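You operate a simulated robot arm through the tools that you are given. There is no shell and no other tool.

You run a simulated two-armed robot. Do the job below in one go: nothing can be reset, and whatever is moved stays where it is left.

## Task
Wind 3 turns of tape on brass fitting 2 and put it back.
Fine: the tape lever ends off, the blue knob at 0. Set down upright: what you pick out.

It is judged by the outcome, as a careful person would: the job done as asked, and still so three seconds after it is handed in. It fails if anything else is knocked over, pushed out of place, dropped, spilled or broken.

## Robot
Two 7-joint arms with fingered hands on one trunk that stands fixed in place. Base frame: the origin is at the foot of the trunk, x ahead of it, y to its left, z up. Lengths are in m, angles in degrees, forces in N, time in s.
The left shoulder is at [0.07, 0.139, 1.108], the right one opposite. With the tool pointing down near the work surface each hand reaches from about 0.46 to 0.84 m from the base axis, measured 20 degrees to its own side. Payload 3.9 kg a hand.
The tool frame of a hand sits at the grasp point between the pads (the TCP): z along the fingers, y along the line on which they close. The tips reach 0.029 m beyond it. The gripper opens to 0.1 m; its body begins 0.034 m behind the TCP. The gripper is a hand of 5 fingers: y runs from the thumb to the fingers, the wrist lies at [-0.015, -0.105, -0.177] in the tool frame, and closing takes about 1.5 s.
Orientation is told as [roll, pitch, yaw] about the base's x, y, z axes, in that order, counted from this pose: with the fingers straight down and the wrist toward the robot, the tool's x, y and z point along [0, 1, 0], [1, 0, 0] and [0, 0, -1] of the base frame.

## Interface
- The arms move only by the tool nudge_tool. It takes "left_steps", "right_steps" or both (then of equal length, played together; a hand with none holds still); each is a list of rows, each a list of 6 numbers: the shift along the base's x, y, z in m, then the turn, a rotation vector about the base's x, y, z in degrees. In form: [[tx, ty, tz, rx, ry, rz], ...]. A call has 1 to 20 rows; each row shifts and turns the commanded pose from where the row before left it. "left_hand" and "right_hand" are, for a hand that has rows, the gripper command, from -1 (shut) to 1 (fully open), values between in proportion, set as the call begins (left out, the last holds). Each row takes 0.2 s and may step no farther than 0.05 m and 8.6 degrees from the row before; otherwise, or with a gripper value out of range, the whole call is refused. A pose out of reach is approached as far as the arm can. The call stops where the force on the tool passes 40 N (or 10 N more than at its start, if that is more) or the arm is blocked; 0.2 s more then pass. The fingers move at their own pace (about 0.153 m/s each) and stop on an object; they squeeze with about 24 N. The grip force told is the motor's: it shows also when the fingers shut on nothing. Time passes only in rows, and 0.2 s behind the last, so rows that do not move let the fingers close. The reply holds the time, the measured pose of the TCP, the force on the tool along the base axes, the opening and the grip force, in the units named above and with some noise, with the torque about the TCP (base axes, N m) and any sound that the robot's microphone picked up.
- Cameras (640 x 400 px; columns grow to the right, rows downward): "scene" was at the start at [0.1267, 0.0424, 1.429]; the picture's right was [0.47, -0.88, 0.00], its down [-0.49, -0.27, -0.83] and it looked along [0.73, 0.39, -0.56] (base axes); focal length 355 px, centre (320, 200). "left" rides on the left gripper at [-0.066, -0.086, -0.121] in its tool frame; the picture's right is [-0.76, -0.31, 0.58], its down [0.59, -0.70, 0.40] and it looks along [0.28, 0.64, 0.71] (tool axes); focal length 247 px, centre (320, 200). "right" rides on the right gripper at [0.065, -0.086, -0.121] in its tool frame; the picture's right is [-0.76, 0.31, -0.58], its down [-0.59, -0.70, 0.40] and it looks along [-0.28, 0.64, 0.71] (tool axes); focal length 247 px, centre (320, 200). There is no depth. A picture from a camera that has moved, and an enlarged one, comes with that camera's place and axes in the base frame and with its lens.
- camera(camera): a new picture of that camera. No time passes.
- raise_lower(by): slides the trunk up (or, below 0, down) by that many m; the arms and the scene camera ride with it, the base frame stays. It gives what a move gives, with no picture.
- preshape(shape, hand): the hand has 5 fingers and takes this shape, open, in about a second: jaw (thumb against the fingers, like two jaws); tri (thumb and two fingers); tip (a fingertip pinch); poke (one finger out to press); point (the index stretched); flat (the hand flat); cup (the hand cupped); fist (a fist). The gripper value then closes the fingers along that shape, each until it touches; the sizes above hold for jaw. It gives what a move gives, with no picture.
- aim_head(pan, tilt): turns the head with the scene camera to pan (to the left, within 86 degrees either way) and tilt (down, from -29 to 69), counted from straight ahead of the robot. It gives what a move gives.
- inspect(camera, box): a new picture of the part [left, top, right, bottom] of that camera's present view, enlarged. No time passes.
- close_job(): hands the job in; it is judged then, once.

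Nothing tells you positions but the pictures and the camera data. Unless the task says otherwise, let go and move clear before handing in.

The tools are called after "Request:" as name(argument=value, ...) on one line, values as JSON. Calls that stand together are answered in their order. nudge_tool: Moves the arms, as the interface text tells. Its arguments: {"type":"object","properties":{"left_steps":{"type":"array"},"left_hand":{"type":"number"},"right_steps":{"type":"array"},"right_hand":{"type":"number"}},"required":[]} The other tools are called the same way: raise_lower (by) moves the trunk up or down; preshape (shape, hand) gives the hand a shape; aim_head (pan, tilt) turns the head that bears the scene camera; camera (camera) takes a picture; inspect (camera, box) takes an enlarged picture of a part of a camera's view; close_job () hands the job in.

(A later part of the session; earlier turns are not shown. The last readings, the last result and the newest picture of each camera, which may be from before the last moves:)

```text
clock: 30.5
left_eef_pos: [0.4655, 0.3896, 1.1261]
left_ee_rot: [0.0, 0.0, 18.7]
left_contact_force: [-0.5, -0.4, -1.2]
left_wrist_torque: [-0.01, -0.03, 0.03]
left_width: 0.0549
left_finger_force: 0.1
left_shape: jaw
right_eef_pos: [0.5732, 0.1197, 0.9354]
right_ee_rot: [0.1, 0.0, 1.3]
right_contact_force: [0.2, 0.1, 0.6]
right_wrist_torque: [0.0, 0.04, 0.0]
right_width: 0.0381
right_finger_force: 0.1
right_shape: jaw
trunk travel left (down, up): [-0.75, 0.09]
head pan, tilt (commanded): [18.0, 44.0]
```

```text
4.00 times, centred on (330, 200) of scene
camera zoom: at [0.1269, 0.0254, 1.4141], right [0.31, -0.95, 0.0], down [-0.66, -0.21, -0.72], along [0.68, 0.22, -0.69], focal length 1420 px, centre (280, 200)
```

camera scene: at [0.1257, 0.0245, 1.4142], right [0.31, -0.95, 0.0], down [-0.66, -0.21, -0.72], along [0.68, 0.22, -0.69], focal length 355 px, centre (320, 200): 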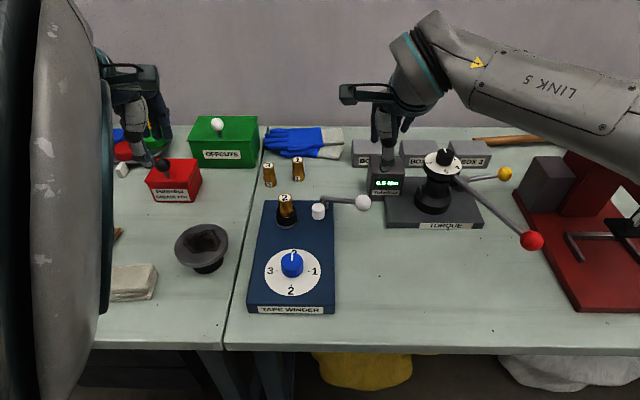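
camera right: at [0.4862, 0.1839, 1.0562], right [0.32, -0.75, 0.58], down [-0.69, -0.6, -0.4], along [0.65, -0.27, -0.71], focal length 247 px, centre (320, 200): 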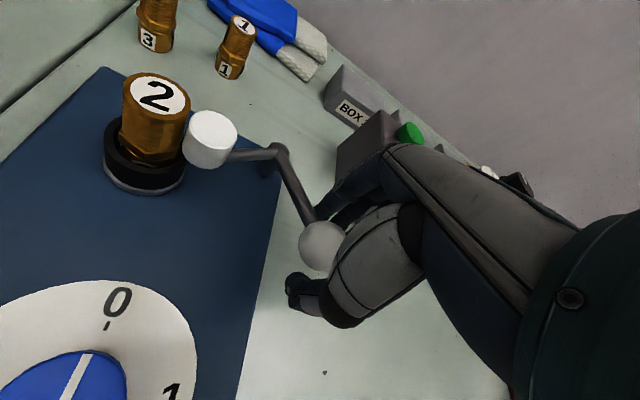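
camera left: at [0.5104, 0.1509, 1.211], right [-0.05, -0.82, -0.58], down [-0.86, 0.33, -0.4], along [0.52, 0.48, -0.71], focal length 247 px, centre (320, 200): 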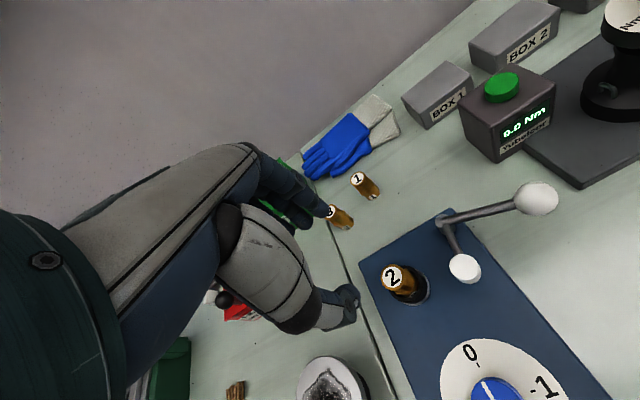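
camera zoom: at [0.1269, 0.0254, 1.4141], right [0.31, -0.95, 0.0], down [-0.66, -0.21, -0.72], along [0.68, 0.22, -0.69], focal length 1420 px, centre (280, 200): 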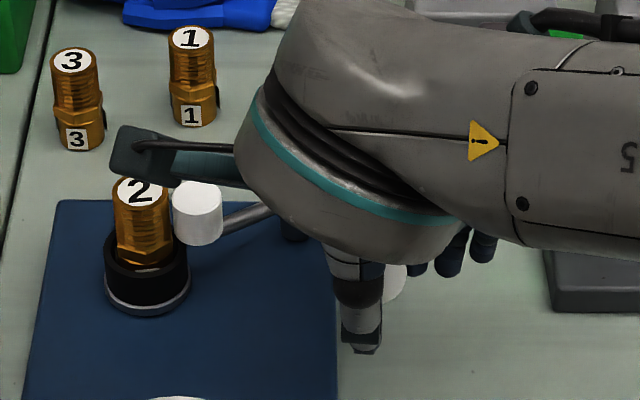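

The roll is almost against the fitting. A little further to reach the on position.

Request:
nudge_tool(right_steps=[[-0.0027, 0.0026, 0, 0, 0, -1.2], [-0.0025, 0.0027, 0, 0, 0, -1.2], [0, 0, 0, 0, 0, 0]])

Request:
camera(camera="right")

Request:
inspect(camera="right", box=[80, 60, 280, 200])

```text
clock: 31.3
left_eef_pos: [0.4648, 0.388, 1.1254]
left_ee_rot: [0.0, -0.1, 18.8]
left_contact_force: [-0.5, 0.0, 0.3]
left_wrist_torque: [0.02, -0.03, 0.01]
left_width: 0.055
left_finger_force: 0.1
left_shape: jaw
right_eef_pos: [0.5693, 0.1265, 0.9364]
right_ee_rot: [0.1, 0.0, -1.1]
right_contact_force: [-0.2, 0.1, 0.1]
right_wrist_torque: [-0.04, 0.01, -0.01]
right_width: 0.038
right_finger_force: 0.1
right_shape: jaw
trunk travel left (down, up): [-0.75, 0.09]
head pan, tilt (commanded): [18.0, 44.0]
```

```text
taken
camera right: at [0.4835, 0.193, 1.0562], right [0.29, -0.76, 0.58], down [-0.71, -0.58, -0.4], along [0.64, -0.3, -0.71], focal length 247 px, centre (320, 200)
```

right: 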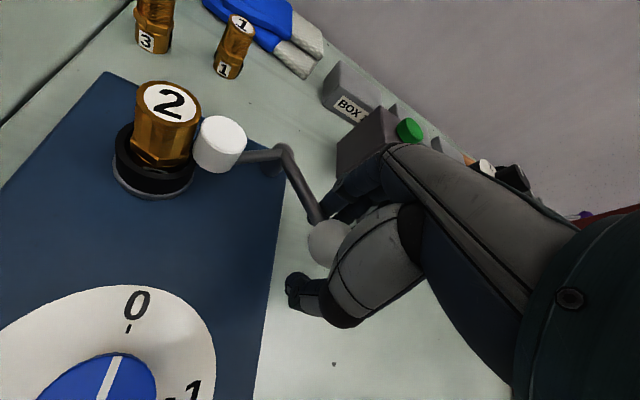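

```text
2.86 times, centred on (180, 130) of right
camera zoom: at [0.4835, 0.193, 1.0562], right [0.29, -0.76, 0.58], down [-0.71, -0.58, -0.4], along [0.64, -0.3, -0.71], focal length 706 px, centre (720, 400)
```

zoom: 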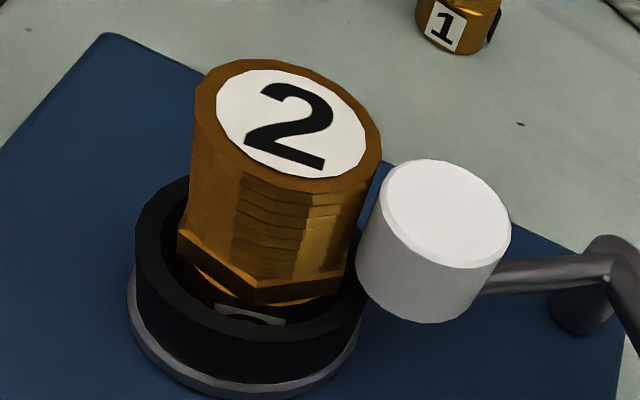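

Request:
nudge_tool(right_steps=[[-0.0023, 0.0029, 0, 0, 0, -1.5], [-0.0023, 0.0029, 0, 0, 0, -1.5], [0, 0, 0, 0, 0, 0]])

Request:
inspect(camera="right", box=[80, 60, 280, 200])

Request:
camera(camera="right")

```text
clock: 32.1
left_eef_pos: [0.4655, 0.3874, 1.1255]
left_ee_rot: [0.1, 0.0, 18.8]
left_contact_force: [0.3, 1.2, -0.7]
left_wrist_torque: [0.02, 0.01, -0.03]
left_width: 0.0549
left_finger_force: 0.1
left_shape: jaw
right_eef_pos: [0.5651, 0.1305, 0.9355]
right_ee_rot: [0.1, 0.0, -4.2]
right_contact_force: [2.9, -7.1, 0.8]
right_wrist_torque: [-0.09, -0.07, -0.23]
right_width: 0.0401
right_finger_force: 0.1
right_shape: jaw
trunk travel left (down, up): [-0.75, 0.09]
head pan, tilt (commanded): [18.0, 44.0]
```

```text
2.86 times, centred on (180, 130) of right
camera zoom: at [0.4835, 0.2017, 1.0562], right [0.25, -0.78, 0.58], down [-0.74, -0.54, -0.4], along [0.62, -0.33, -0.71], focal length 706 px, centre (720, 400)
```

zoom: 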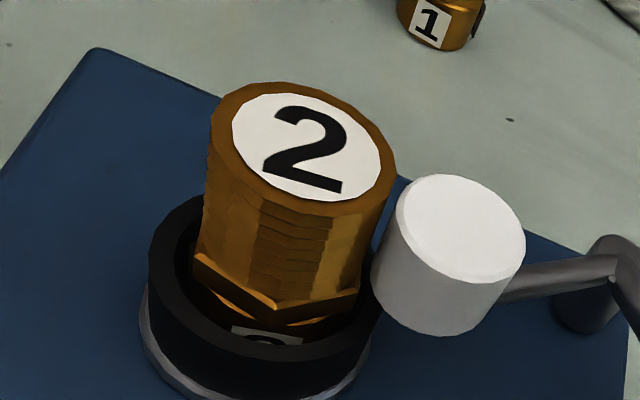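

```text
taken
camera right: at [0.4835, 0.2017, 1.0562], right [0.25, -0.78, 0.58], down [-0.74, -0.54, -0.4], along [0.62, -0.33, -0.71], focal length 247 px, centre (320, 200)
```

right: 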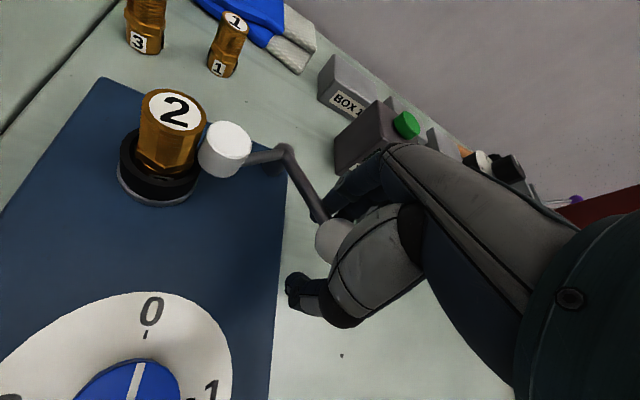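

The lever met its stop (about 7 N). I'll open the fingers and see whether it stays on by itself.

Request:
nudge_tool(right_steps=[[0.001, -0.0015, 0, 0, 0, 0], [0, 0, 0, 0, 0, 0], [0, 0, 0, 0, 0, 0], [0, 0, 0, 0, 0, 0]], right_hand=0.3)

Request:
inspect(camera="right", box=[80, 60, 280, 200])

Request:
camera(camera="right")

```text
clock: 33.1
left_eef_pos: [0.4644, 0.3887, 1.1252]
left_ee_rot: [0.1, 0.0, 18.8]
left_contact_force: [0.5, 0.0, 0.7]
left_wrist_torque: [0.0, 0.0, 0.01]
left_width: 0.055
left_finger_force: 0.1
left_shape: jaw
right_eef_pos: [0.5654, 0.1301, 0.9357]
right_ee_rot: [0.0, 0.0, -3.9]
right_contact_force: [-0.1, 0.7, 0.2]
right_wrist_torque: [-0.01, 0.0, 0.02]
right_width: 0.0649
right_finger_force: 0.1
right_shape: jaw
trunk travel left (down, up): [-0.75, 0.09]
head pan, tilt (commanded): [18.0, 44.0]
```

```text
2.86 times, centred on (180, 130) of right
camera zoom: at [0.4838, 0.2015, 1.056], right [0.25, -0.78, 0.58], down [-0.74, -0.54, -0.4], along [0.62, -0.33, -0.71], focal length 706 px, centre (720, 400)
```

zoom: 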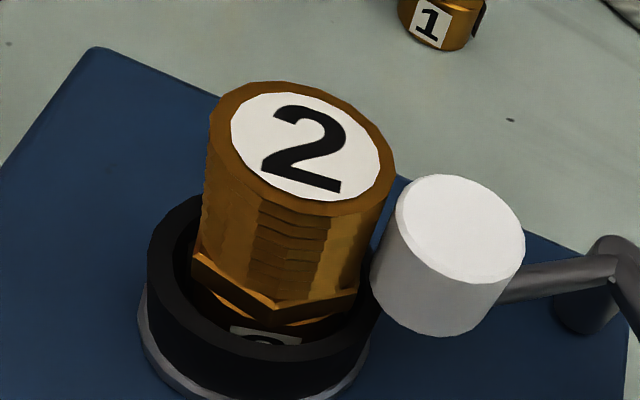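

```text
taken
camera right: at [0.4838, 0.2015, 1.056], right [0.25, -0.78, 0.58], down [-0.74, -0.54, -0.4], along [0.62, -0.33, -0.71], focal length 247 px, centre (320, 200)
```

right: 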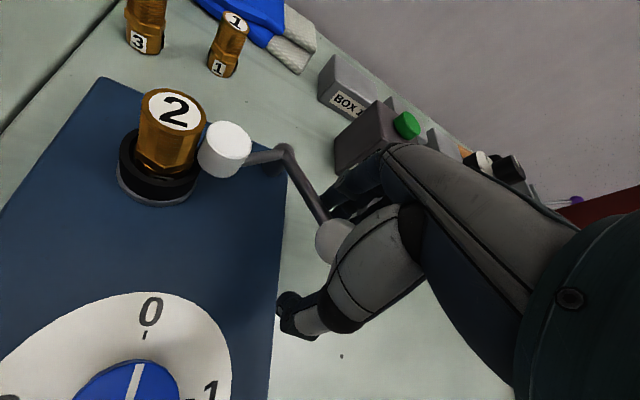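

The lever stays on by itself. I'll lift the right hand clear and retract it, then measure the knob.

Request:
nudge_tool(right_steps=[[0, 0, 0.01, 0, 0, 0], [0, 0, 0.03, 0, 0, 0], [0, 0, 0.04, 0, 0, 0], [0, 0, 0.045, 0, 0, 0], [0, 0, 0.04, 0, 0, 3], [-0.01, -0.035, 0.02, 0, 0, 4], [-0.025, -0.035, 0.02, 0, 0, 4], [-0.03, -0.035, 0.01, 0, 0, 4], [-0.03, -0.035, 0.01, 0, 0, 4], [-0.03, -0.035, 0.01, 0, 0, 4], [-0.03, -0.03, 0, 0, 0, 0], [0, 0, 0, 0, 0, 0]])

Request:
camera(camera="scene")

Request:
inspect(camera="scene", box=[240, 180, 380, 320])

Request:
camera(camera="right")

```text
clock: 35.7
left_eef_pos: [0.4648, 0.3907, 1.1262]
left_ee_rot: [-0.1, 0.2, 18.9]
left_contact_force: [-0.1, 0.6, -0.5]
left_wrist_torque: [0.01, -0.01, 0.0]
left_width: 0.0549
left_finger_force: 0.1
left_shape: jaw
right_eef_pos: [0.41, -0.0733, 1.169]
right_ee_rot: [0.0, 0.1, 19.0]
right_contact_force: [-0.3, -1.0, 0.5]
right_wrist_torque: [0.0, -0.01, 0.0]
right_width: 0.0649
right_finger_force: 0.1
right_shape: jaw
trunk travel left (down, up): [-0.75, 0.09]
head pan, tilt (commanded): [18.0, 44.0]
```

```text
taken
camera scene: at [0.1277, 0.0266, 1.4139], right [0.31, -0.95, 0.0], down [-0.66, -0.22, -0.72], along [0.68, 0.22, -0.7], focal length 355 px, centre (320, 200)
```

scene: 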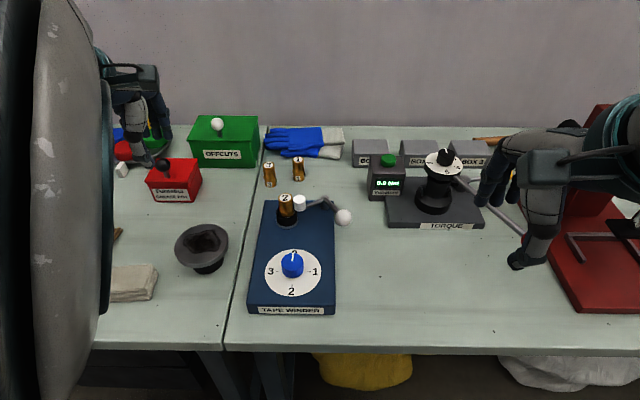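

```text
2.86 times, centred on (310, 250) of scene
camera zoom: at [0.1277, 0.0266, 1.4139], right [0.31, -0.95, 0.0], down [-0.66, -0.22, -0.72], along [0.68, 0.22, -0.7], focal length 1014 px, centre (349, 57)
```

zoom: 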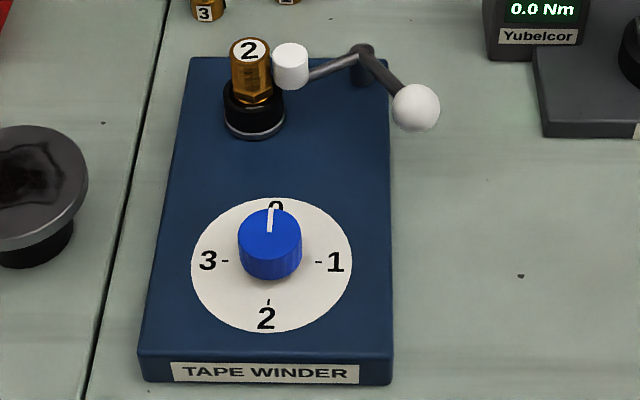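

```text
taken
camera right: at [0.3066, -0.0384, 1.2895], right [0.54, -0.62, 0.58], down [-0.47, -0.79, -0.4], along [0.7, -0.06, -0.71], focal length 247 px, centre (320, 200)
```

right: 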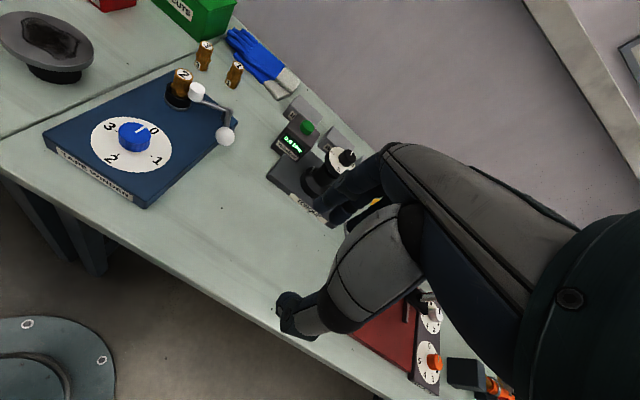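

The tape roll now rests against the fitting, with the lever on. I'll bring the left hand above the knob and measure it from its camera.

Request:
nudge_tool(left_steps=[[0, -0.035, 0, 0, 0, 0], [0, -0.035, 0, 0, 0, 0], [0, -0.035, -0.01, 0, 0, 0], [0, -0.035, -0.02, 0, 0, 0], [-0.002, -0.033, -0.02, 0, 0, 0], [-0.002, -0.033, -0.02, 0, 0, 0], [0, 0, 0, 0, 0, 0]], left_hand=0.3)

Request:
camera(camera="left")

Request:
camera(camera="scene")

Request:
inspect(camera="right", box=[40, 60, 260, 210])

```text
clock: 37.3
left_eef_pos: [0.5264, 0.2364, 1.0289]
left_ee_rot: [-1.2, 0.5, 19.5]
left_contact_force: [0.6, 0.4, 0.4]
left_wrist_torque: [0.01, -0.04, 0.0]
left_width: 0.0648
left_finger_force: 0.1
left_shape: jaw
left hand out of reach, approached as far as the arm can: row 1, 2, 3, 4, 5, 6
right_eef_pos: [0.4094, -0.0724, 1.1694]
right_ee_rot: [0.0, 0.0, 18.8]
right_contact_force: [0.3, -0.5, -0.1]
right_wrist_torque: [0.0, 0.0, -0.03]
right_width: 0.0648
right_finger_force: 0.1
right_shape: jaw
trunk travel left (down, up): [-0.75, 0.09]
head pan, tilt (commanded): [18.0, 44.0]
```

```text
taken
camera left: at [0.4678, 0.1498, 1.1512], right [-0.04, -0.83, -0.56], down [-0.86, 0.31, -0.41], along [0.51, 0.46, -0.72], focal length 247 px, centre (320, 200)
```

left: 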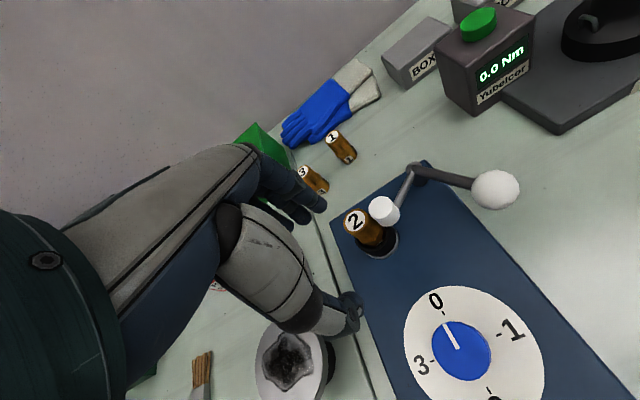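

```text
taken
camera scene: at [0.1267, 0.0261, 1.4141], right [0.31, -0.95, 0.0], down [-0.66, -0.21, -0.72], along [0.68, 0.22, -0.69], focal length 355 px, centre (320, 200)
```

scene: 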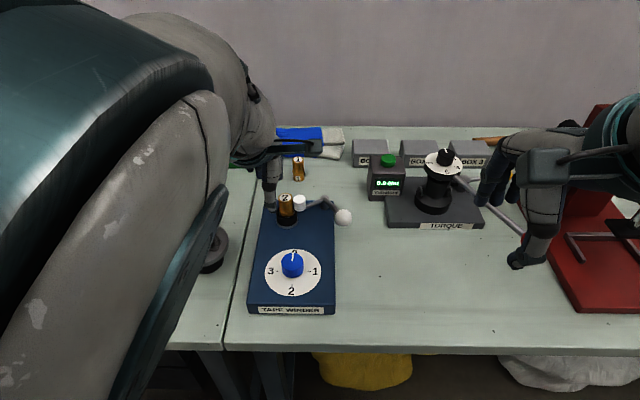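

```text
2.67 times, centred on (150, 135) of right
camera zoom: at [0.3061, -0.0386, 1.2899], right [0.54, -0.62, 0.58], down [-0.47, -0.79, -0.4], along [0.7, -0.06, -0.71], focal length 659 px, centre (773, 373)
```

zoom: 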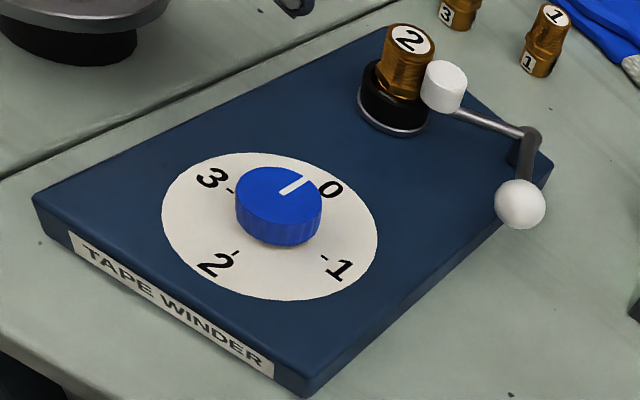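

The knob is too close in for the left arm, but the right arm should reach it well with its wrist to the right. I'll retract the left and bring the right hand over the knob, turned to about yaw 65.

Request:
nudge_tool(left_steps=[[0, 0.02, 0.03, 0, 0, 0], [0, 0.03, 0.03, 0, 0, 0], [0, 0.035, 0.03, 0, 0, 0], [0, 0.035, 0.01, 0, 0, 0], [0, 0.035, 0.0, 0, 0, 0], [0, 0.02, 0.0, 0, 0, 0]])

Request:
nudge_tool(right_steps=[[0.007, 0.035, -0.01, 0, 0, 6], [0.007, 0.037, -0.015, 0, 0, 6], [0.007, 0.037, -0.015, 0, 0, 6], [0.007, 0.037, -0.015, 0, 0, 6], [0.007, 0.037, -0.015, 0, 0, 6], [0.007, 0.037, -0.015, 0, 0, 6], [0.008, 0.037, -0.015, 0, 0, 6], [0, 0, 0, 0, 0, 4]])

Request:
camera(camera="right")

Request:
camera(camera="scene")

```text
clock: 38.7
left_eef_pos: [0.5304, 0.4111, 1.1281]
left_ee_rot: [-0.1, -0.1, 18.8]
left_contact_force: [0.9, 0.3, -0.1]
left_wrist_torque: [0.0, 0.0, 0.01]
left_width: 0.0647
left_finger_force: 0.1
left_shape: jaw
left hand out of reach, approached as far as the arm can: row 1
right_eef_pos: [0.4097, -0.0734, 1.1694]
right_ee_rot: [0.0, 0.1, 18.9]
right_contact_force: [-0.8, 0.5, -0.5]
right_wrist_torque: [-0.04, 0.03, -0.04]
right_width: 0.0646
right_finger_force: 0.0
right_shape: jaw
trunk travel left (down, up): [-0.75, 0.09]
head pan, tilt (commanded): [18.0, 44.0]
```

```text
clock: 40.5
left_eef_pos: [0.5296, 0.4098, 1.1298]
left_ee_rot: [0.0, 0.0, 18.8]
left_contact_force: [0.7, -0.5, -1.3]
left_wrist_torque: [0.0, 0.0, 0.01]
left_width: 0.0649
left_finger_force: 0.0
left_shape: jaw
right_eef_pos: [0.4564, 0.1653, 1.0795]
right_ee_rot: [0.0, -0.1, 58.0]
right_contact_force: [0.5, 0.4, -0.1]
right_wrist_torque: [0.01, 0.0, 0.0]
right_width: 0.065
right_finger_force: 0.1
right_shape: jaw
right hand out of reach, approached as far as the arm can: row 7, 8
trunk travel left (down, up): [-0.75, 0.09]
head pan, tilt (commanded): [18.0, 44.0]
```

```text
taken
camera right: at [0.3543, 0.1269, 1.1992], right [0.8, -0.14, 0.58], down [0.13, -0.91, -0.4], along [0.58, 0.39, -0.71], focal length 247 px, centre (320, 200)
```

right: 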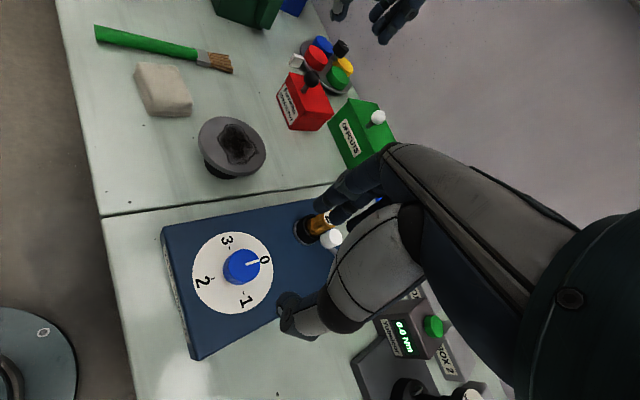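

```text
taken
camera scene: at [0.1263, 0.0248, 1.4142], right [0.31, -0.95, 0.0], down [-0.66, -0.21, -0.72], along [0.68, 0.22, -0.69], focal length 355 px, centre (320, 200)
```

scene: 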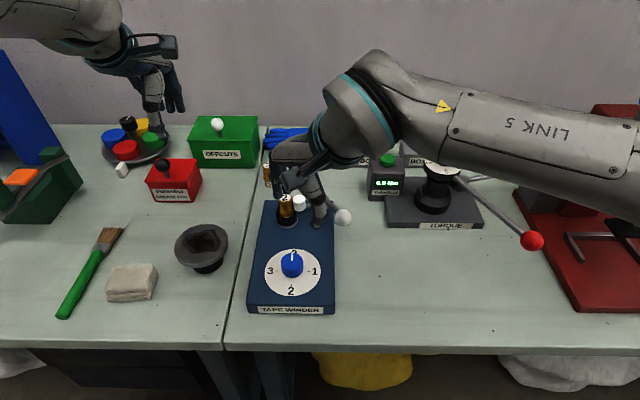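

The knob is at about [0.460, 0.183], top near 0.918. I'll centre the right hand over it and test in the air how far the wrist can turn clockwise.

Request:
nudge_tool(right_steps=[[0.002, 0.009, -0.02, 0, 0, 0], [0.002, 0.009, -0.02, 0, 0, 0], [0, 0, 0, 0, 0, 0], [0, 0, 0, 0, 0, 6], [0, 0, 0, 0, 0, 6], [0, 0, 0, 0, 0, 6], [0, 0, 0, 0, 0, 0]])

Request:
camera(camera="right")

```text
clock: 42.1
left_eef_pos: [0.5309, 0.4106, 1.1287]
left_ee_rot: [0.1, 0.0, 18.8]
left_contact_force: [-0.4, 0.5, 0.3]
left_wrist_torque: [-0.01, -0.02, 0.0]
left_width: 0.0649
left_finger_force: 0.0
left_shape: jaw
right_eef_pos: [0.4597, 0.182, 1.0358]
right_ee_rot: [0.1, 0.0, 60.9]
right_contact_force: [-0.1, 0.0, -0.3]
right_wrist_torque: [-0.02, 0.01, -0.01]
right_width: 0.0648
right_finger_force: 0.1
right_shape: jaw
right hand out of reach, approached as far as the arm can: row 4, 5, 6
trunk travel left (down, up): [-0.75, 0.09]
head pan, tilt (commanded): [18.0, 44.0]
```

```text
taken
camera right: at [0.3608, 0.139, 1.1575], right [0.81, -0.1, 0.58], down [0.17, -0.9, -0.4], along [0.56, 0.42, -0.71], focal length 247 px, centre (320, 200)
```

right: 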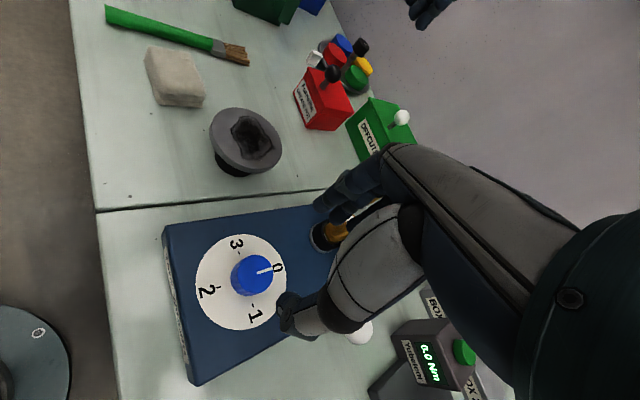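

Centred over the knob; the wrist's upper limit is yaw 61. Now testing clockwise.

Request:
nudge_tool(right_steps=[[0, 0, 0, 0, 0, -8], [0, 0, 0, 0, 0, -8], [0, 0, 0, 0, 0, -8], [0, 0, 0, 0, 0, -8], [0, 0, 0, 0, 0, -8], [0, 0, 0, 0, 0, -8], [0, 0, 0, 0, 0, -8], [0, 0, 0, 0, 0, -8], [0, 0, 0, 0, 0, -8], [0, 0, 0, 0, 0, -8], [0, 0, 0, 0, 0, -8], [0, 0, 0, 0, 0, -8], [0, 0, 0, 0, 0, 0]])

Request:
camera(camera="right")

Request:
camera(camera="scene")

```text
clock: 44.9
left_eef_pos: [0.5306, 0.4097, 1.129]
left_ee_rot: [-0.1, 0.1, 18.8]
left_contact_force: [0.9, -0.2, 0.1]
left_wrist_torque: [0.02, 0.02, -0.02]
left_width: 0.065
left_finger_force: 0.0
left_shape: jaw
right_eef_pos: [0.4683, 0.1749, 1.0459]
right_ee_rot: [1.0, 0.7, -36.2]
right_contact_force: [0.0, 0.7, -1.1]
right_wrist_torque: [0.01, 0.04, 0.0]
right_width: 0.0648
right_finger_force: 0.0
right_shape: jaw
trunk travel left (down, up): [-0.75, 0.09]
head pan, tilt (commanded): [18.0, 44.0]
```

```text
taken
camera right: at [0.4373, 0.2764, 1.1681], right [-0.2, -0.8, 0.56], down [-0.92, -0.05, -0.4], along [0.35, -0.59, -0.73], focal length 247 px, centre (320, 200)
```

right: 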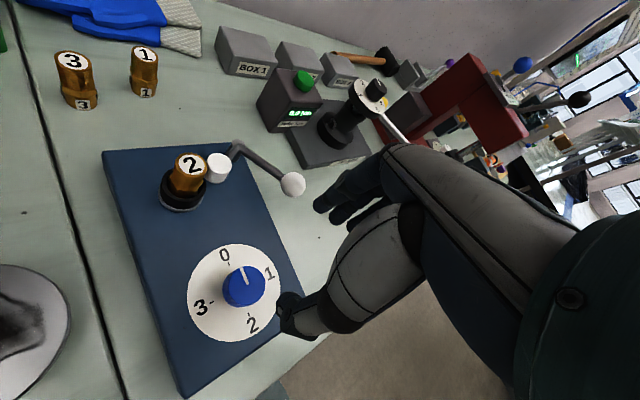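

```text
taken
camera scene: at [0.1267, 0.0254, 1.4141], right [0.31, -0.95, 0.0], down [-0.66, -0.21, -0.72], along [0.68, 0.22, -0.69], focal length 355 px, centre (320, 200)
```

scene: 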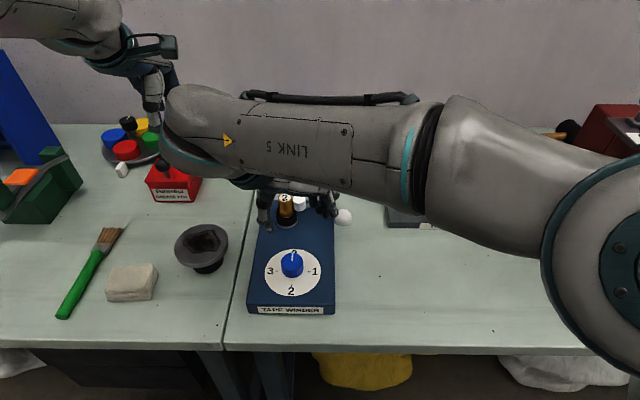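

The wrist can turn about 97° clockwise (61 to −36), enough for quarter-turns. I'll take zoomed views for the exact knob axis.

Request:
inspect(camera="right", box=[170, 230, 300, 350])

Request:
inspect(camera="scene", box=[245, 230, 345, 310])

```text
3.33 times, centred on (235, 290) of right
camera zoom: at [0.4373, 0.2764, 1.1681], right [-0.2, -0.8, 0.56], down [-0.92, -0.05, -0.4], along [0.35, -0.59, -0.73], focal length 823 px, centre (603, -100)
```

zoom: 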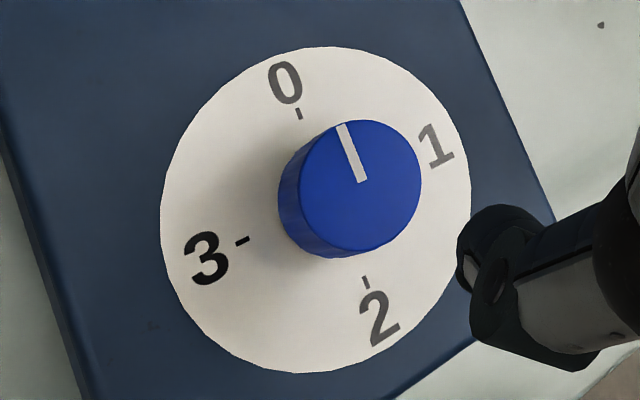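

```text
5.00 times, centred on (295, 270) of scene
camera zoom: at [0.1267, 0.0254, 1.4141], right [0.31, -0.95, 0.0], down [-0.66, -0.21, -0.72], along [0.68, 0.22, -0.69], focal length 1775 px, centre (445, -150)
```

zoom: 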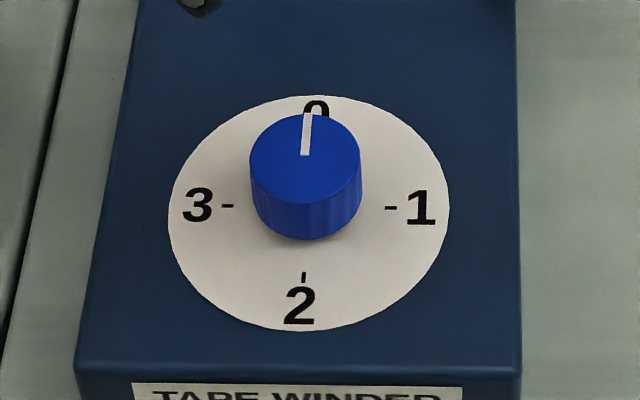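

Views agree: knob axis [0.457, 0.1835], dial z 0.889, knob top 0.917. The pose drifted at yaw −36, so I'll turn back and check where it tracks accurately.

Request:
nudge_tool(right_steps=[[0, 0, 0, 0, 0, 4], [0, 0, 0, 0, 0, 4], [0, 0, 0, 0, 0, 0], [0, 0, 0, 0, 0, 0]])

Request:
nudge_tool(right_steps=[[0, 0, 0, 0, 0, 8], [0, 0, 0, 0, 0, 8], [0, 0, 0, 0, 0, 8], [0, 0, 0, 0, 0, 0], [0, 0, 0, 0, 0, 0]])

```text
clock: 45.9
left_eef_pos: [0.5304, 0.4095, 1.1282]
left_ee_rot: [0.1, 0.1, 18.9]
left_contact_force: [0.1, -0.2, -0.1]
left_wrist_torque: [0.02, -0.01, 0.02]
left_width: 0.0647
left_finger_force: 0.0
left_shape: jaw
right_eef_pos: [0.4605, 0.1814, 1.0376]
right_ee_rot: [0.0, 0.0, -27.0]
right_contact_force: [-0.3, 0.1, -0.7]
right_wrist_torque: [0.0, 0.02, -0.01]
right_width: 0.0645
right_finger_force: 0.1
right_shape: jaw
trunk travel left (down, up): [-0.75, 0.09]
head pan, tilt (commanded): [18.0, 44.0]
```

```text
clock: 47.1
left_eef_pos: [0.5299, 0.4083, 1.1298]
left_ee_rot: [0.0, -0.1, 19.0]
left_contact_force: [0.3, -0.3, -1.3]
left_wrist_torque: [0.02, 0.02, -0.01]
left_width: 0.0648
left_finger_force: 0.1
left_shape: jaw
right_eef_pos: [0.461, 0.1818, 1.0378]
right_ee_rot: [-0.1, 0.1, -3.1]
right_contact_force: [-0.8, 0.7, -0.1]
right_wrist_torque: [0.0, -0.03, 0.0]
right_width: 0.0646
right_finger_force: 0.0
right_shape: jaw
trunk travel left (down, up): [-0.75, 0.09]
head pan, tilt (commanded): [18.0, 44.0]
```

Tracking is fine at −27 (the drift was lag). Turning to yaw 60, centring on the knob axis, then descending around it.

Request:
nudge_tool(right_steps=[[-0.002, 0.001, 0, 0, 0, 7], [-0.002, 0.0008, 0, 0, 0, 7], [0, 0, 0, 0, 0, 7], [0, 0, 0, 0, 0, 7], [0, 0, 0, 0, 0, 7], [0, 0, 0, 0, 0, 7], [0, 0, 0, 0, 0, 7], [0, 0, 0, 0, 0, 7], [0, 0, 0, 0, 0, 6], [0, 0, 0, 0, 0, 0], [0, 0, 0, 0, 0, 0]])

Request:
nudge_tool(right_steps=[[0, 0, -0.03, 0, 0, 0], [0, 0, -0.03, 0, 0, 0], [0, 0, -0.02, 0, 0, 0], [0, 0, 0, 0, 0, 0]])

Request:
camera(camera="right")

Request:
inspect(camera="scene", box=[230, 180, 370, 320])

```text
clock: 49.5
left_eef_pos: [0.5311, 0.4102, 1.1291]
left_ee_rot: [0.0, 0.0, 18.9]
left_contact_force: [0.3, 0.0, -0.3]
left_wrist_torque: [0.03, 0.01, 0.0]
left_width: 0.0646
left_finger_force: 0.0
left_shape: jaw
right_eef_pos: [0.4571, 0.1827, 1.0379]
right_ee_rot: [0.0, 0.1, 59.1]
right_contact_force: [0.5, -0.3, 0.4]
right_wrist_torque: [0.04, 0.01, -0.01]
right_width: 0.0647
right_finger_force: 0.1
right_shape: jaw
trunk travel left (down, up): [-0.75, 0.09]
head pan, tilt (commanded): [18.0, 44.0]
```

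```text
clock: 50.5
left_eef_pos: [0.5306, 0.4112, 1.1296]
left_ee_rot: [0.0, 0.0, 18.7]
left_contact_force: [-0.1, -0.4, -0.6]
left_wrist_torque: [0.01, 0.0, 0.02]
left_width: 0.0648
left_finger_force: 0.0
left_shape: jaw
right_eef_pos: [0.4577, 0.183, 0.9558]
right_ee_rot: [0.0, 0.0, 58.9]
right_contact_force: [-1.2, 0.5, -0.8]
right_wrist_torque: [0.03, -0.02, -0.01]
right_width: 0.0647
right_finger_force: 0.1
right_shape: jaw
trunk travel left (down, up): [-0.75, 0.09]
head pan, tilt (commanded): [18.0, 44.0]
```

```text
taken
camera right: at [0.3573, 0.1435, 1.0768], right [0.81, -0.13, 0.58], down [0.14, -0.91, -0.4], along [0.57, 0.4, -0.71], focal length 247 px, centre (320, 200)
```

right: 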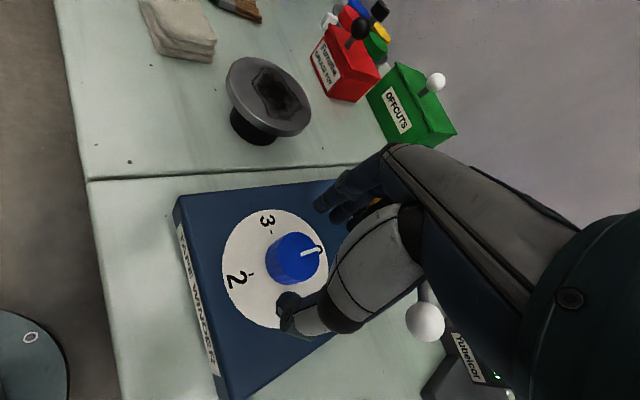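

```text
2.86 times, centred on (300, 250) of scene
camera zoom: at [0.1268, 0.0256, 1.4141], right [0.31, -0.95, 0.0], down [-0.66, -0.21, -0.72], along [0.68, 0.22, -0.69], focal length 1014 px, centre (377, 57)
```

zoom: 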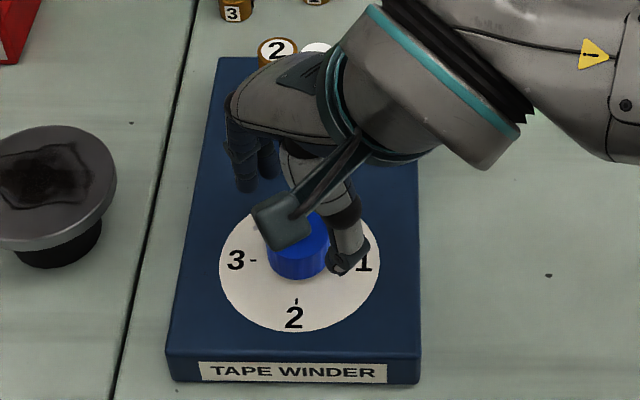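

The hand straddles the knob correctly. Lowering to grip height and closing on it.

Request:
nudge_tool(right_steps=[[0, 0.0005, -0.012, 0, 0, 0], [0, 0, -0.01, 0, 0, 0], [0, 0, -0.004, 0, 0, 0], [0, 0, 0, 0, 0, 0]])

Request:
inspect(camera="right", box=[200, 160, 400, 360])

Request:
inspect(camera="scene", box=[250, 200, 350, 300])

```text
clock: 51.5
left_eef_pos: [0.5308, 0.4115, 1.1301]
left_ee_rot: [0.0, 0.0, 18.8]
left_contact_force: [0.1, 0.0, 0.3]
left_wrist_torque: [0.0, -0.02, -0.02]
left_width: 0.0646
left_finger_force: 0.0
left_shape: jaw
right_eef_pos: [0.4568, 0.1844, 0.932]
right_ee_rot: [0.0, 0.1, 59.0]
right_contact_force: [-0.3, -0.1, 0.9]
right_wrist_torque: [-0.01, 0.02, 0.01]
right_width: 0.0648
right_finger_force: 0.1
right_shape: jaw
trunk travel left (down, up): [-0.75, 0.09]
head pan, tilt (commanded): [18.0, 44.0]
```

```text
2.00 times, centred on (300, 260) of right
camera zoom: at [0.3566, 0.144, 1.0517], right [0.81, -0.13, 0.58], down [0.14, -0.91, -0.4], along [0.57, 0.4, -0.71], focal length 494 px, centre (360, 80)
```

zoom: 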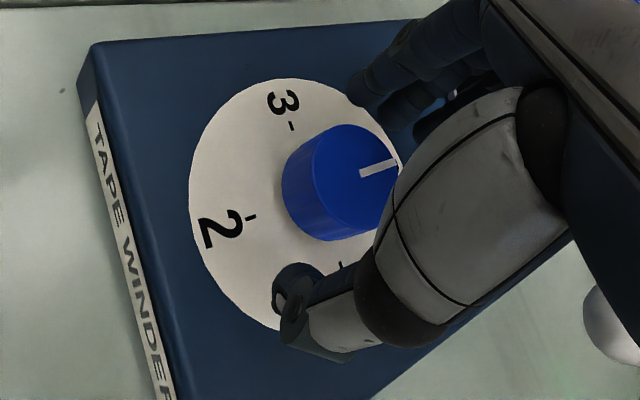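

```text
4.00 times, centred on (300, 250) of scene
camera zoom: at [0.1268, 0.0257, 1.4141], right [0.31, -0.95, 0.0], down [-0.66, -0.21, -0.72], along [0.68, 0.22, -0.69], focal length 1420 px, centre (400, 0)
```

zoom: 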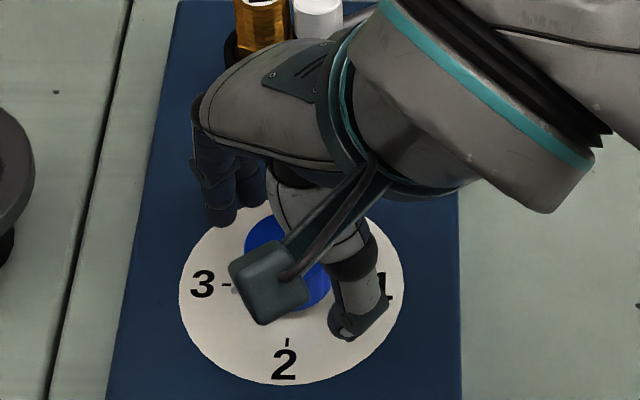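

Now gripping the knob.

Request:
nudge_tool(right_steps=[[0, 0, 0, 0, 0, 0], [0, 0, 0, 0, 0, 0], [0, 0, 0, 0, 0, 0], [0, 0, 0, 0, 0, 0], [0, 0, 0, 0, 0, 0]], right_hand=-1)

Request:
inspect(camera="right", box=[200, 160, 400, 360])

```text
clock: 52.7
left_eef_pos: [0.531, 0.41, 1.1286]
left_ee_rot: [0.1, 0.0, 18.8]
left_contact_force: [1.1, 0.3, 0.3]
left_wrist_torque: [0.01, 0.02, 0.02]
left_width: 0.0647
left_finger_force: 0.0
left_shape: jaw
right_eef_pos: [0.4567, 0.1824, 0.9307]
right_ee_rot: [0.0, 0.0, 59.0]
right_contact_force: [-2.5, -1.9, -3.2]
right_wrist_torque: [0.03, 0.05, -0.01]
right_width: 0.0311
right_finger_force: 24.6
right_shape: jaw
trunk travel left (down, up): [-0.75, 0.09]
head pan, tilt (commanded): [18.0, 44.0]
```

```text
2.00 times, centred on (300, 260) of right
camera zoom: at [0.3563, 0.1436, 1.0518], right [0.81, -0.13, 0.58], down [0.14, -0.91, -0.4], along [0.57, 0.4, -0.71], focal length 494 px, centre (360, 80)
```

zoom: 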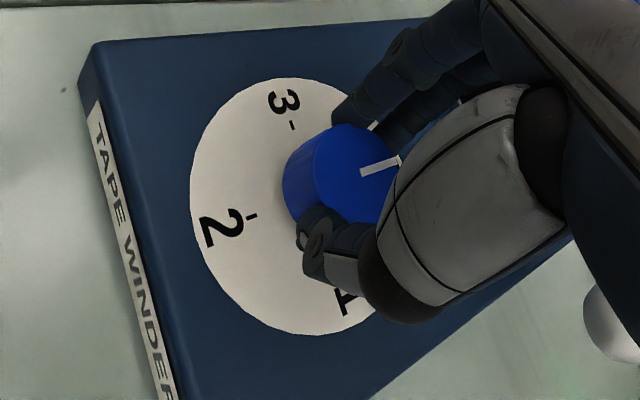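

Grip is good and the pointer is still at 0. I'll start turning clockwise gently and watch the response.

Request:
nudge_tool(right_steps=[[0, 0, 0, 0, 0, -5], [0, 0, 0, 0, 0, -5], [0, 0, 0, 0, 0, -5], [0, 0, 0, 0, 0, -5], [0, 0, 0, 0, 0, 0]])

Request:
camera(camera="right")

Request:
inspect(camera="right", box=[200, 160, 400, 360])

```text
clock: 53.9
left_eef_pos: [0.5302, 0.4105, 1.1289]
left_ee_rot: [-0.1, 0.0, 18.8]
left_contact_force: [-0.1, -0.8, -0.4]
left_wrist_torque: [0.02, -0.01, -0.01]
left_width: 0.0649
left_finger_force: 0.1
left_shape: jaw
right_eef_pos: [0.4585, 0.1843, 0.9306]
right_ee_rot: [0.1, 0.0, 38.9]
right_contact_force: [-1.3, 2.8, -1.1]
right_wrist_torque: [0.09, -0.05, 0.02]
right_width: 0.0308
right_finger_force: 23.8
right_shape: jaw
trunk travel left (down, up): [-0.75, 0.09]
head pan, tilt (commanded): [18.0, 44.0]
```

```text
taken
camera right: at [0.3484, 0.1815, 1.0516], right [0.71, -0.4, 0.58], down [-0.18, -0.9, -0.4], along [0.68, 0.18, -0.71], focal length 247 px, centre (320, 200)
```

right: 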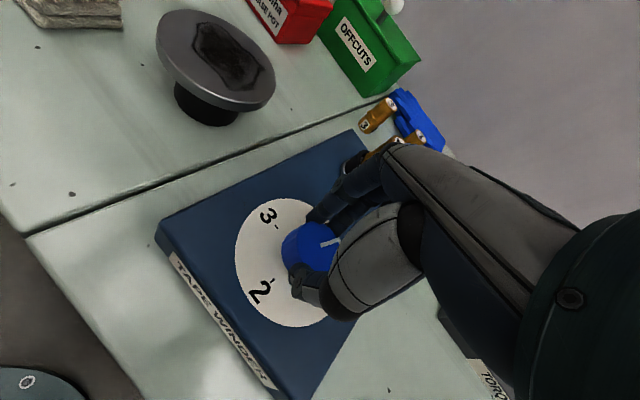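

```text
2.00 times, centred on (300, 260) of right
camera zoom: at [0.3484, 0.1815, 1.0516], right [0.71, -0.4, 0.58], down [-0.18, -0.9, -0.4], along [0.68, 0.18, -0.71], focal length 494 px, centre (360, 80)
```

zoom: 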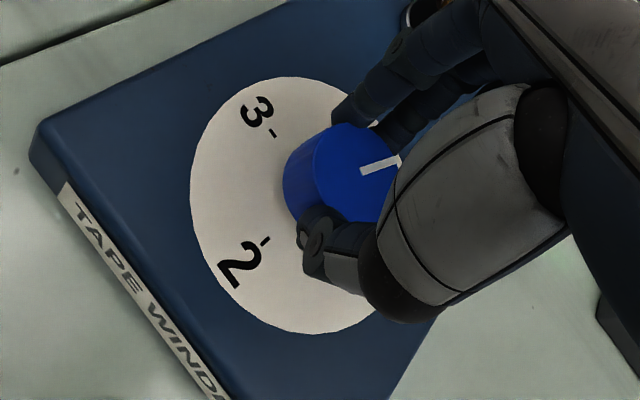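

The knob follows the hand easily. Completing the quarter turn to 1.

Request:
nudge_tool(right_steps=[[0, 0, 0, 0, 0, -5], [0, 0, 0, 0, 0, -5], [0, 0, 0, 0, 0, -5], [0, 0, 0, 0, 0, -5], [0, 0, 0, 0, 0, -5], [0, 0, 0, 0, 0, -5], [0, 0, 0, 0, 0, -5], [0, 0, 0, 0, 0, -5], [0, 0, 0, 0, 0, -5], [0, 0, 0, 0, 0, -5], [0, 0, 0, 0, 0, -5], [0, 0, 0, 0, 0, -5], [0, 0, 0, 0, 0, -5], [0, 0, 0, 0, 0, -5], [0, 0, 0, 0, 0, 0], [0, 0, 0, 0, 0, 0]])

Request:
camera(camera="right")

Request:
inspect(camera="right", box=[150, 100, 400, 360])

Request:
inspect(camera="scene", box=[240, 180, 360, 310])

```text
clock: 57.3
left_eef_pos: [0.5308, 0.4122, 1.1285]
left_ee_rot: [0.0, 0.0, 18.9]
left_contact_force: [-0.8, 0.8, 0.7]
left_wrist_torque: [-0.01, 0.05, -0.03]
left_width: 0.0648
left_finger_force: 0.0
left_shape: jaw
right_eef_pos: [0.4583, 0.1849, 0.9312]
right_ee_rot: [-0.1, 0.0, -31.3]
right_contact_force: [0.8, 12.1, -0.8]
right_wrist_torque: [0.22, -0.03, 0.05]
right_width: 0.0306
right_finger_force: 24.0
right_shape: jaw
trunk travel left (down, up): [-0.75, 0.09]
head pan, tilt (commanded): [18.0, 44.0]
```

```text
taken
camera right: at [0.4185, 0.2853, 1.0518], right [-0.13, -0.81, 0.58], down [-0.91, -0.14, -0.4], along [0.4, -0.57, -0.71], focal length 247 px, centre (320, 200)
```

right: 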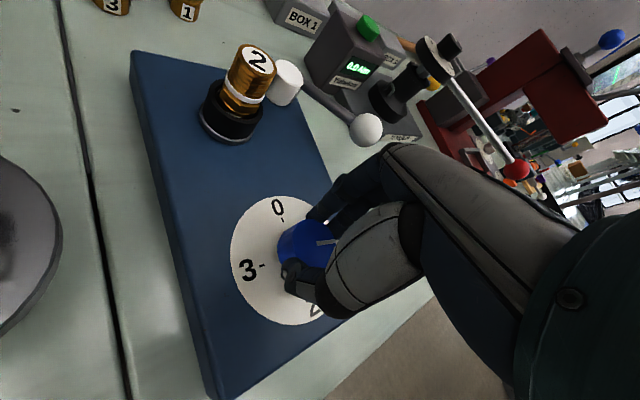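

```text
1.54 times, centred on (275, 230) of right
camera zoom: at [0.4185, 0.2853, 1.0518], right [-0.13, -0.81, 0.58], down [-0.91, -0.14, -0.4], along [0.4, -0.57, -0.71], focal length 380 px, centre (389, 154)
```

zoom: 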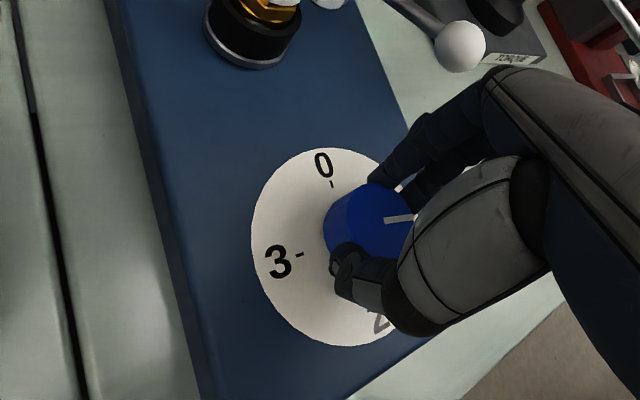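

```text
3.08 times, centred on (300, 245) of scene
camera zoom: at [0.1269, 0.0283, 1.414], right [0.31, -0.95, 0.0], down [-0.66, -0.22, -0.72], along [0.68, 0.22, -0.7], focal length 1092 px, centre (382, 62)
```

zoom: 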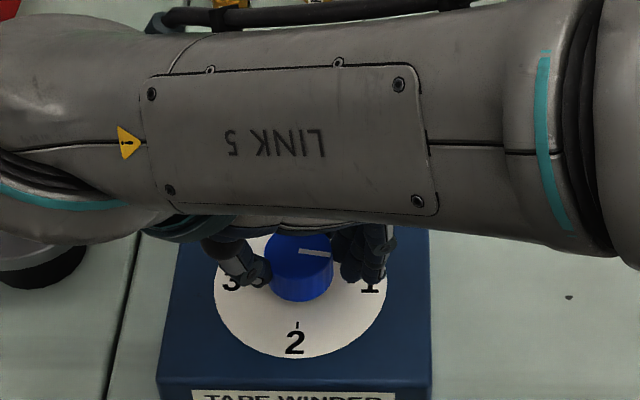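

A white tape band has appeared on fitting 2, so turning the knob with the lever on winds the tape. I'll check it, then release and regrip for the next quarter.

Request:
inspect(camera="right", box=[190, 30, 320, 160])

Request:
nudge_tool(right_steps=[[0, 0, 0, 0, 0, 0], [0, 0, 0, 0, 0, 0], [0, 0, 0, 0, 0, 0]], right_hand=0.3)

Request:
nudge_tool(right_steps=[[0, 0, 0.015, 0, 0, 0], [0, 0, 0.025, 0, 0, 0], [0, 0, 0, 0, 0, 0]])

Request:
camera(camera="right")

Request:
inspect(camera="right", box=[180, 180, 340, 340])

```text
3.08 times, centred on (255, 95) of right
camera zoom: at [0.4185, 0.2853, 1.0518], right [-0.13, -0.81, 0.58], down [-0.91, -0.14, -0.4], along [0.4, -0.57, -0.71], focal length 760 px, centre (520, 523)
```

zoom: 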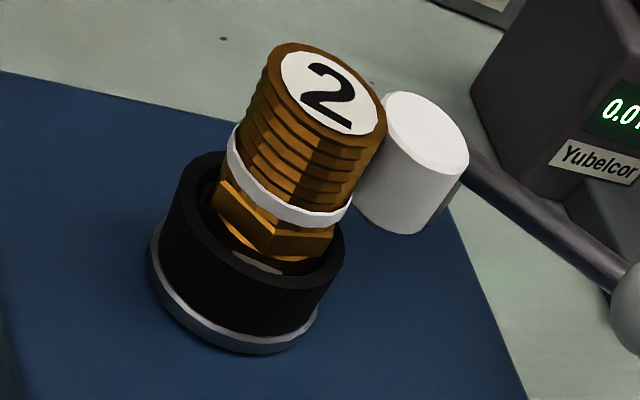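

```text
clock: 58.1
left_eef_pos: [0.5302, 0.4118, 1.1285]
left_ee_rot: [0.0, 0.0, 18.9]
left_contact_force: [0.6, -0.1, -0.9]
left_wrist_torque: [-0.02, 0.0, 0.02]
left_width: 0.0647
left_finger_force: 0.0
left_shape: jaw
right_eef_pos: [0.4592, 0.182, 0.9324]
right_ee_rot: [0.0, 0.0, -31.3]
right_contact_force: [-0.1, -0.5, 0.6]
right_wrist_torque: [0.01, 0.02, 0.02]
right_width: 0.065
right_finger_force: 0.0
right_shape: jaw
trunk travel left (down, up): [-0.75, 0.09]
head pan, tilt (commanded): [18.0, 44.0]
```

```text
clock: 58.9
left_eef_pos: [0.5305, 0.4108, 1.1285]
left_ee_rot: [0.1, 0.0, 18.8]
left_contact_force: [0.8, 0.0, -0.6]
left_wrist_torque: [-0.01, 0.0, 0.0]
left_width: 0.0646
left_finger_force: 0.1
left_shape: jaw
right_eef_pos: [0.4573, 0.1852, 0.9715]
right_ee_rot: [-0.1, -0.1, -31.0]
right_contact_force: [-0.2, 0.7, -0.1]
right_wrist_torque: [-0.02, 0.01, -0.01]
right_width: 0.0647
right_finger_force: 0.0
right_shape: jaw
trunk travel left (down, up): [-0.75, 0.09]
head pan, tilt (commanded): [18.0, 44.0]
```

```text
taken
camera right: at [0.417, 0.2849, 1.0924], right [-0.13, -0.81, 0.58], down [-0.91, -0.14, -0.4], along [0.41, -0.57, -0.71], focal length 247 px, centre (320, 200)
```

right: 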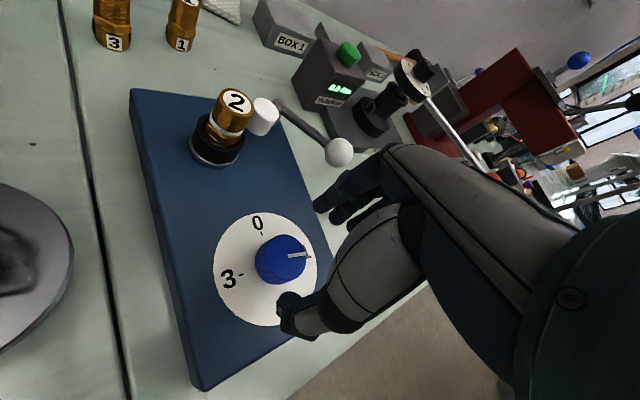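

```text
2.50 times, centred on (260, 260) of right
camera zoom: at [0.417, 0.2849, 1.0924], right [-0.13, -0.81, 0.58], down [-0.91, -0.14, -0.4], along [0.41, -0.57, -0.71], focal length 617 px, centre (470, 50)
```

zoom: 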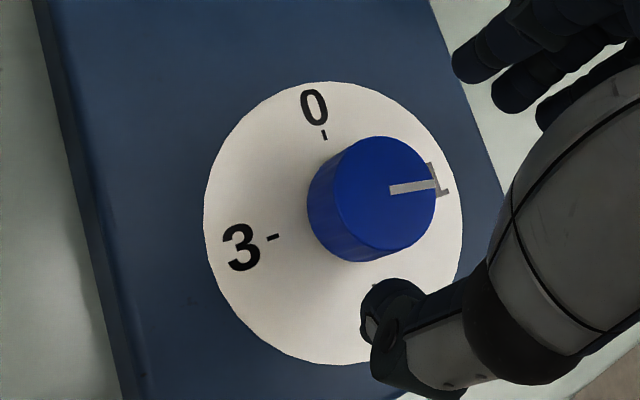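

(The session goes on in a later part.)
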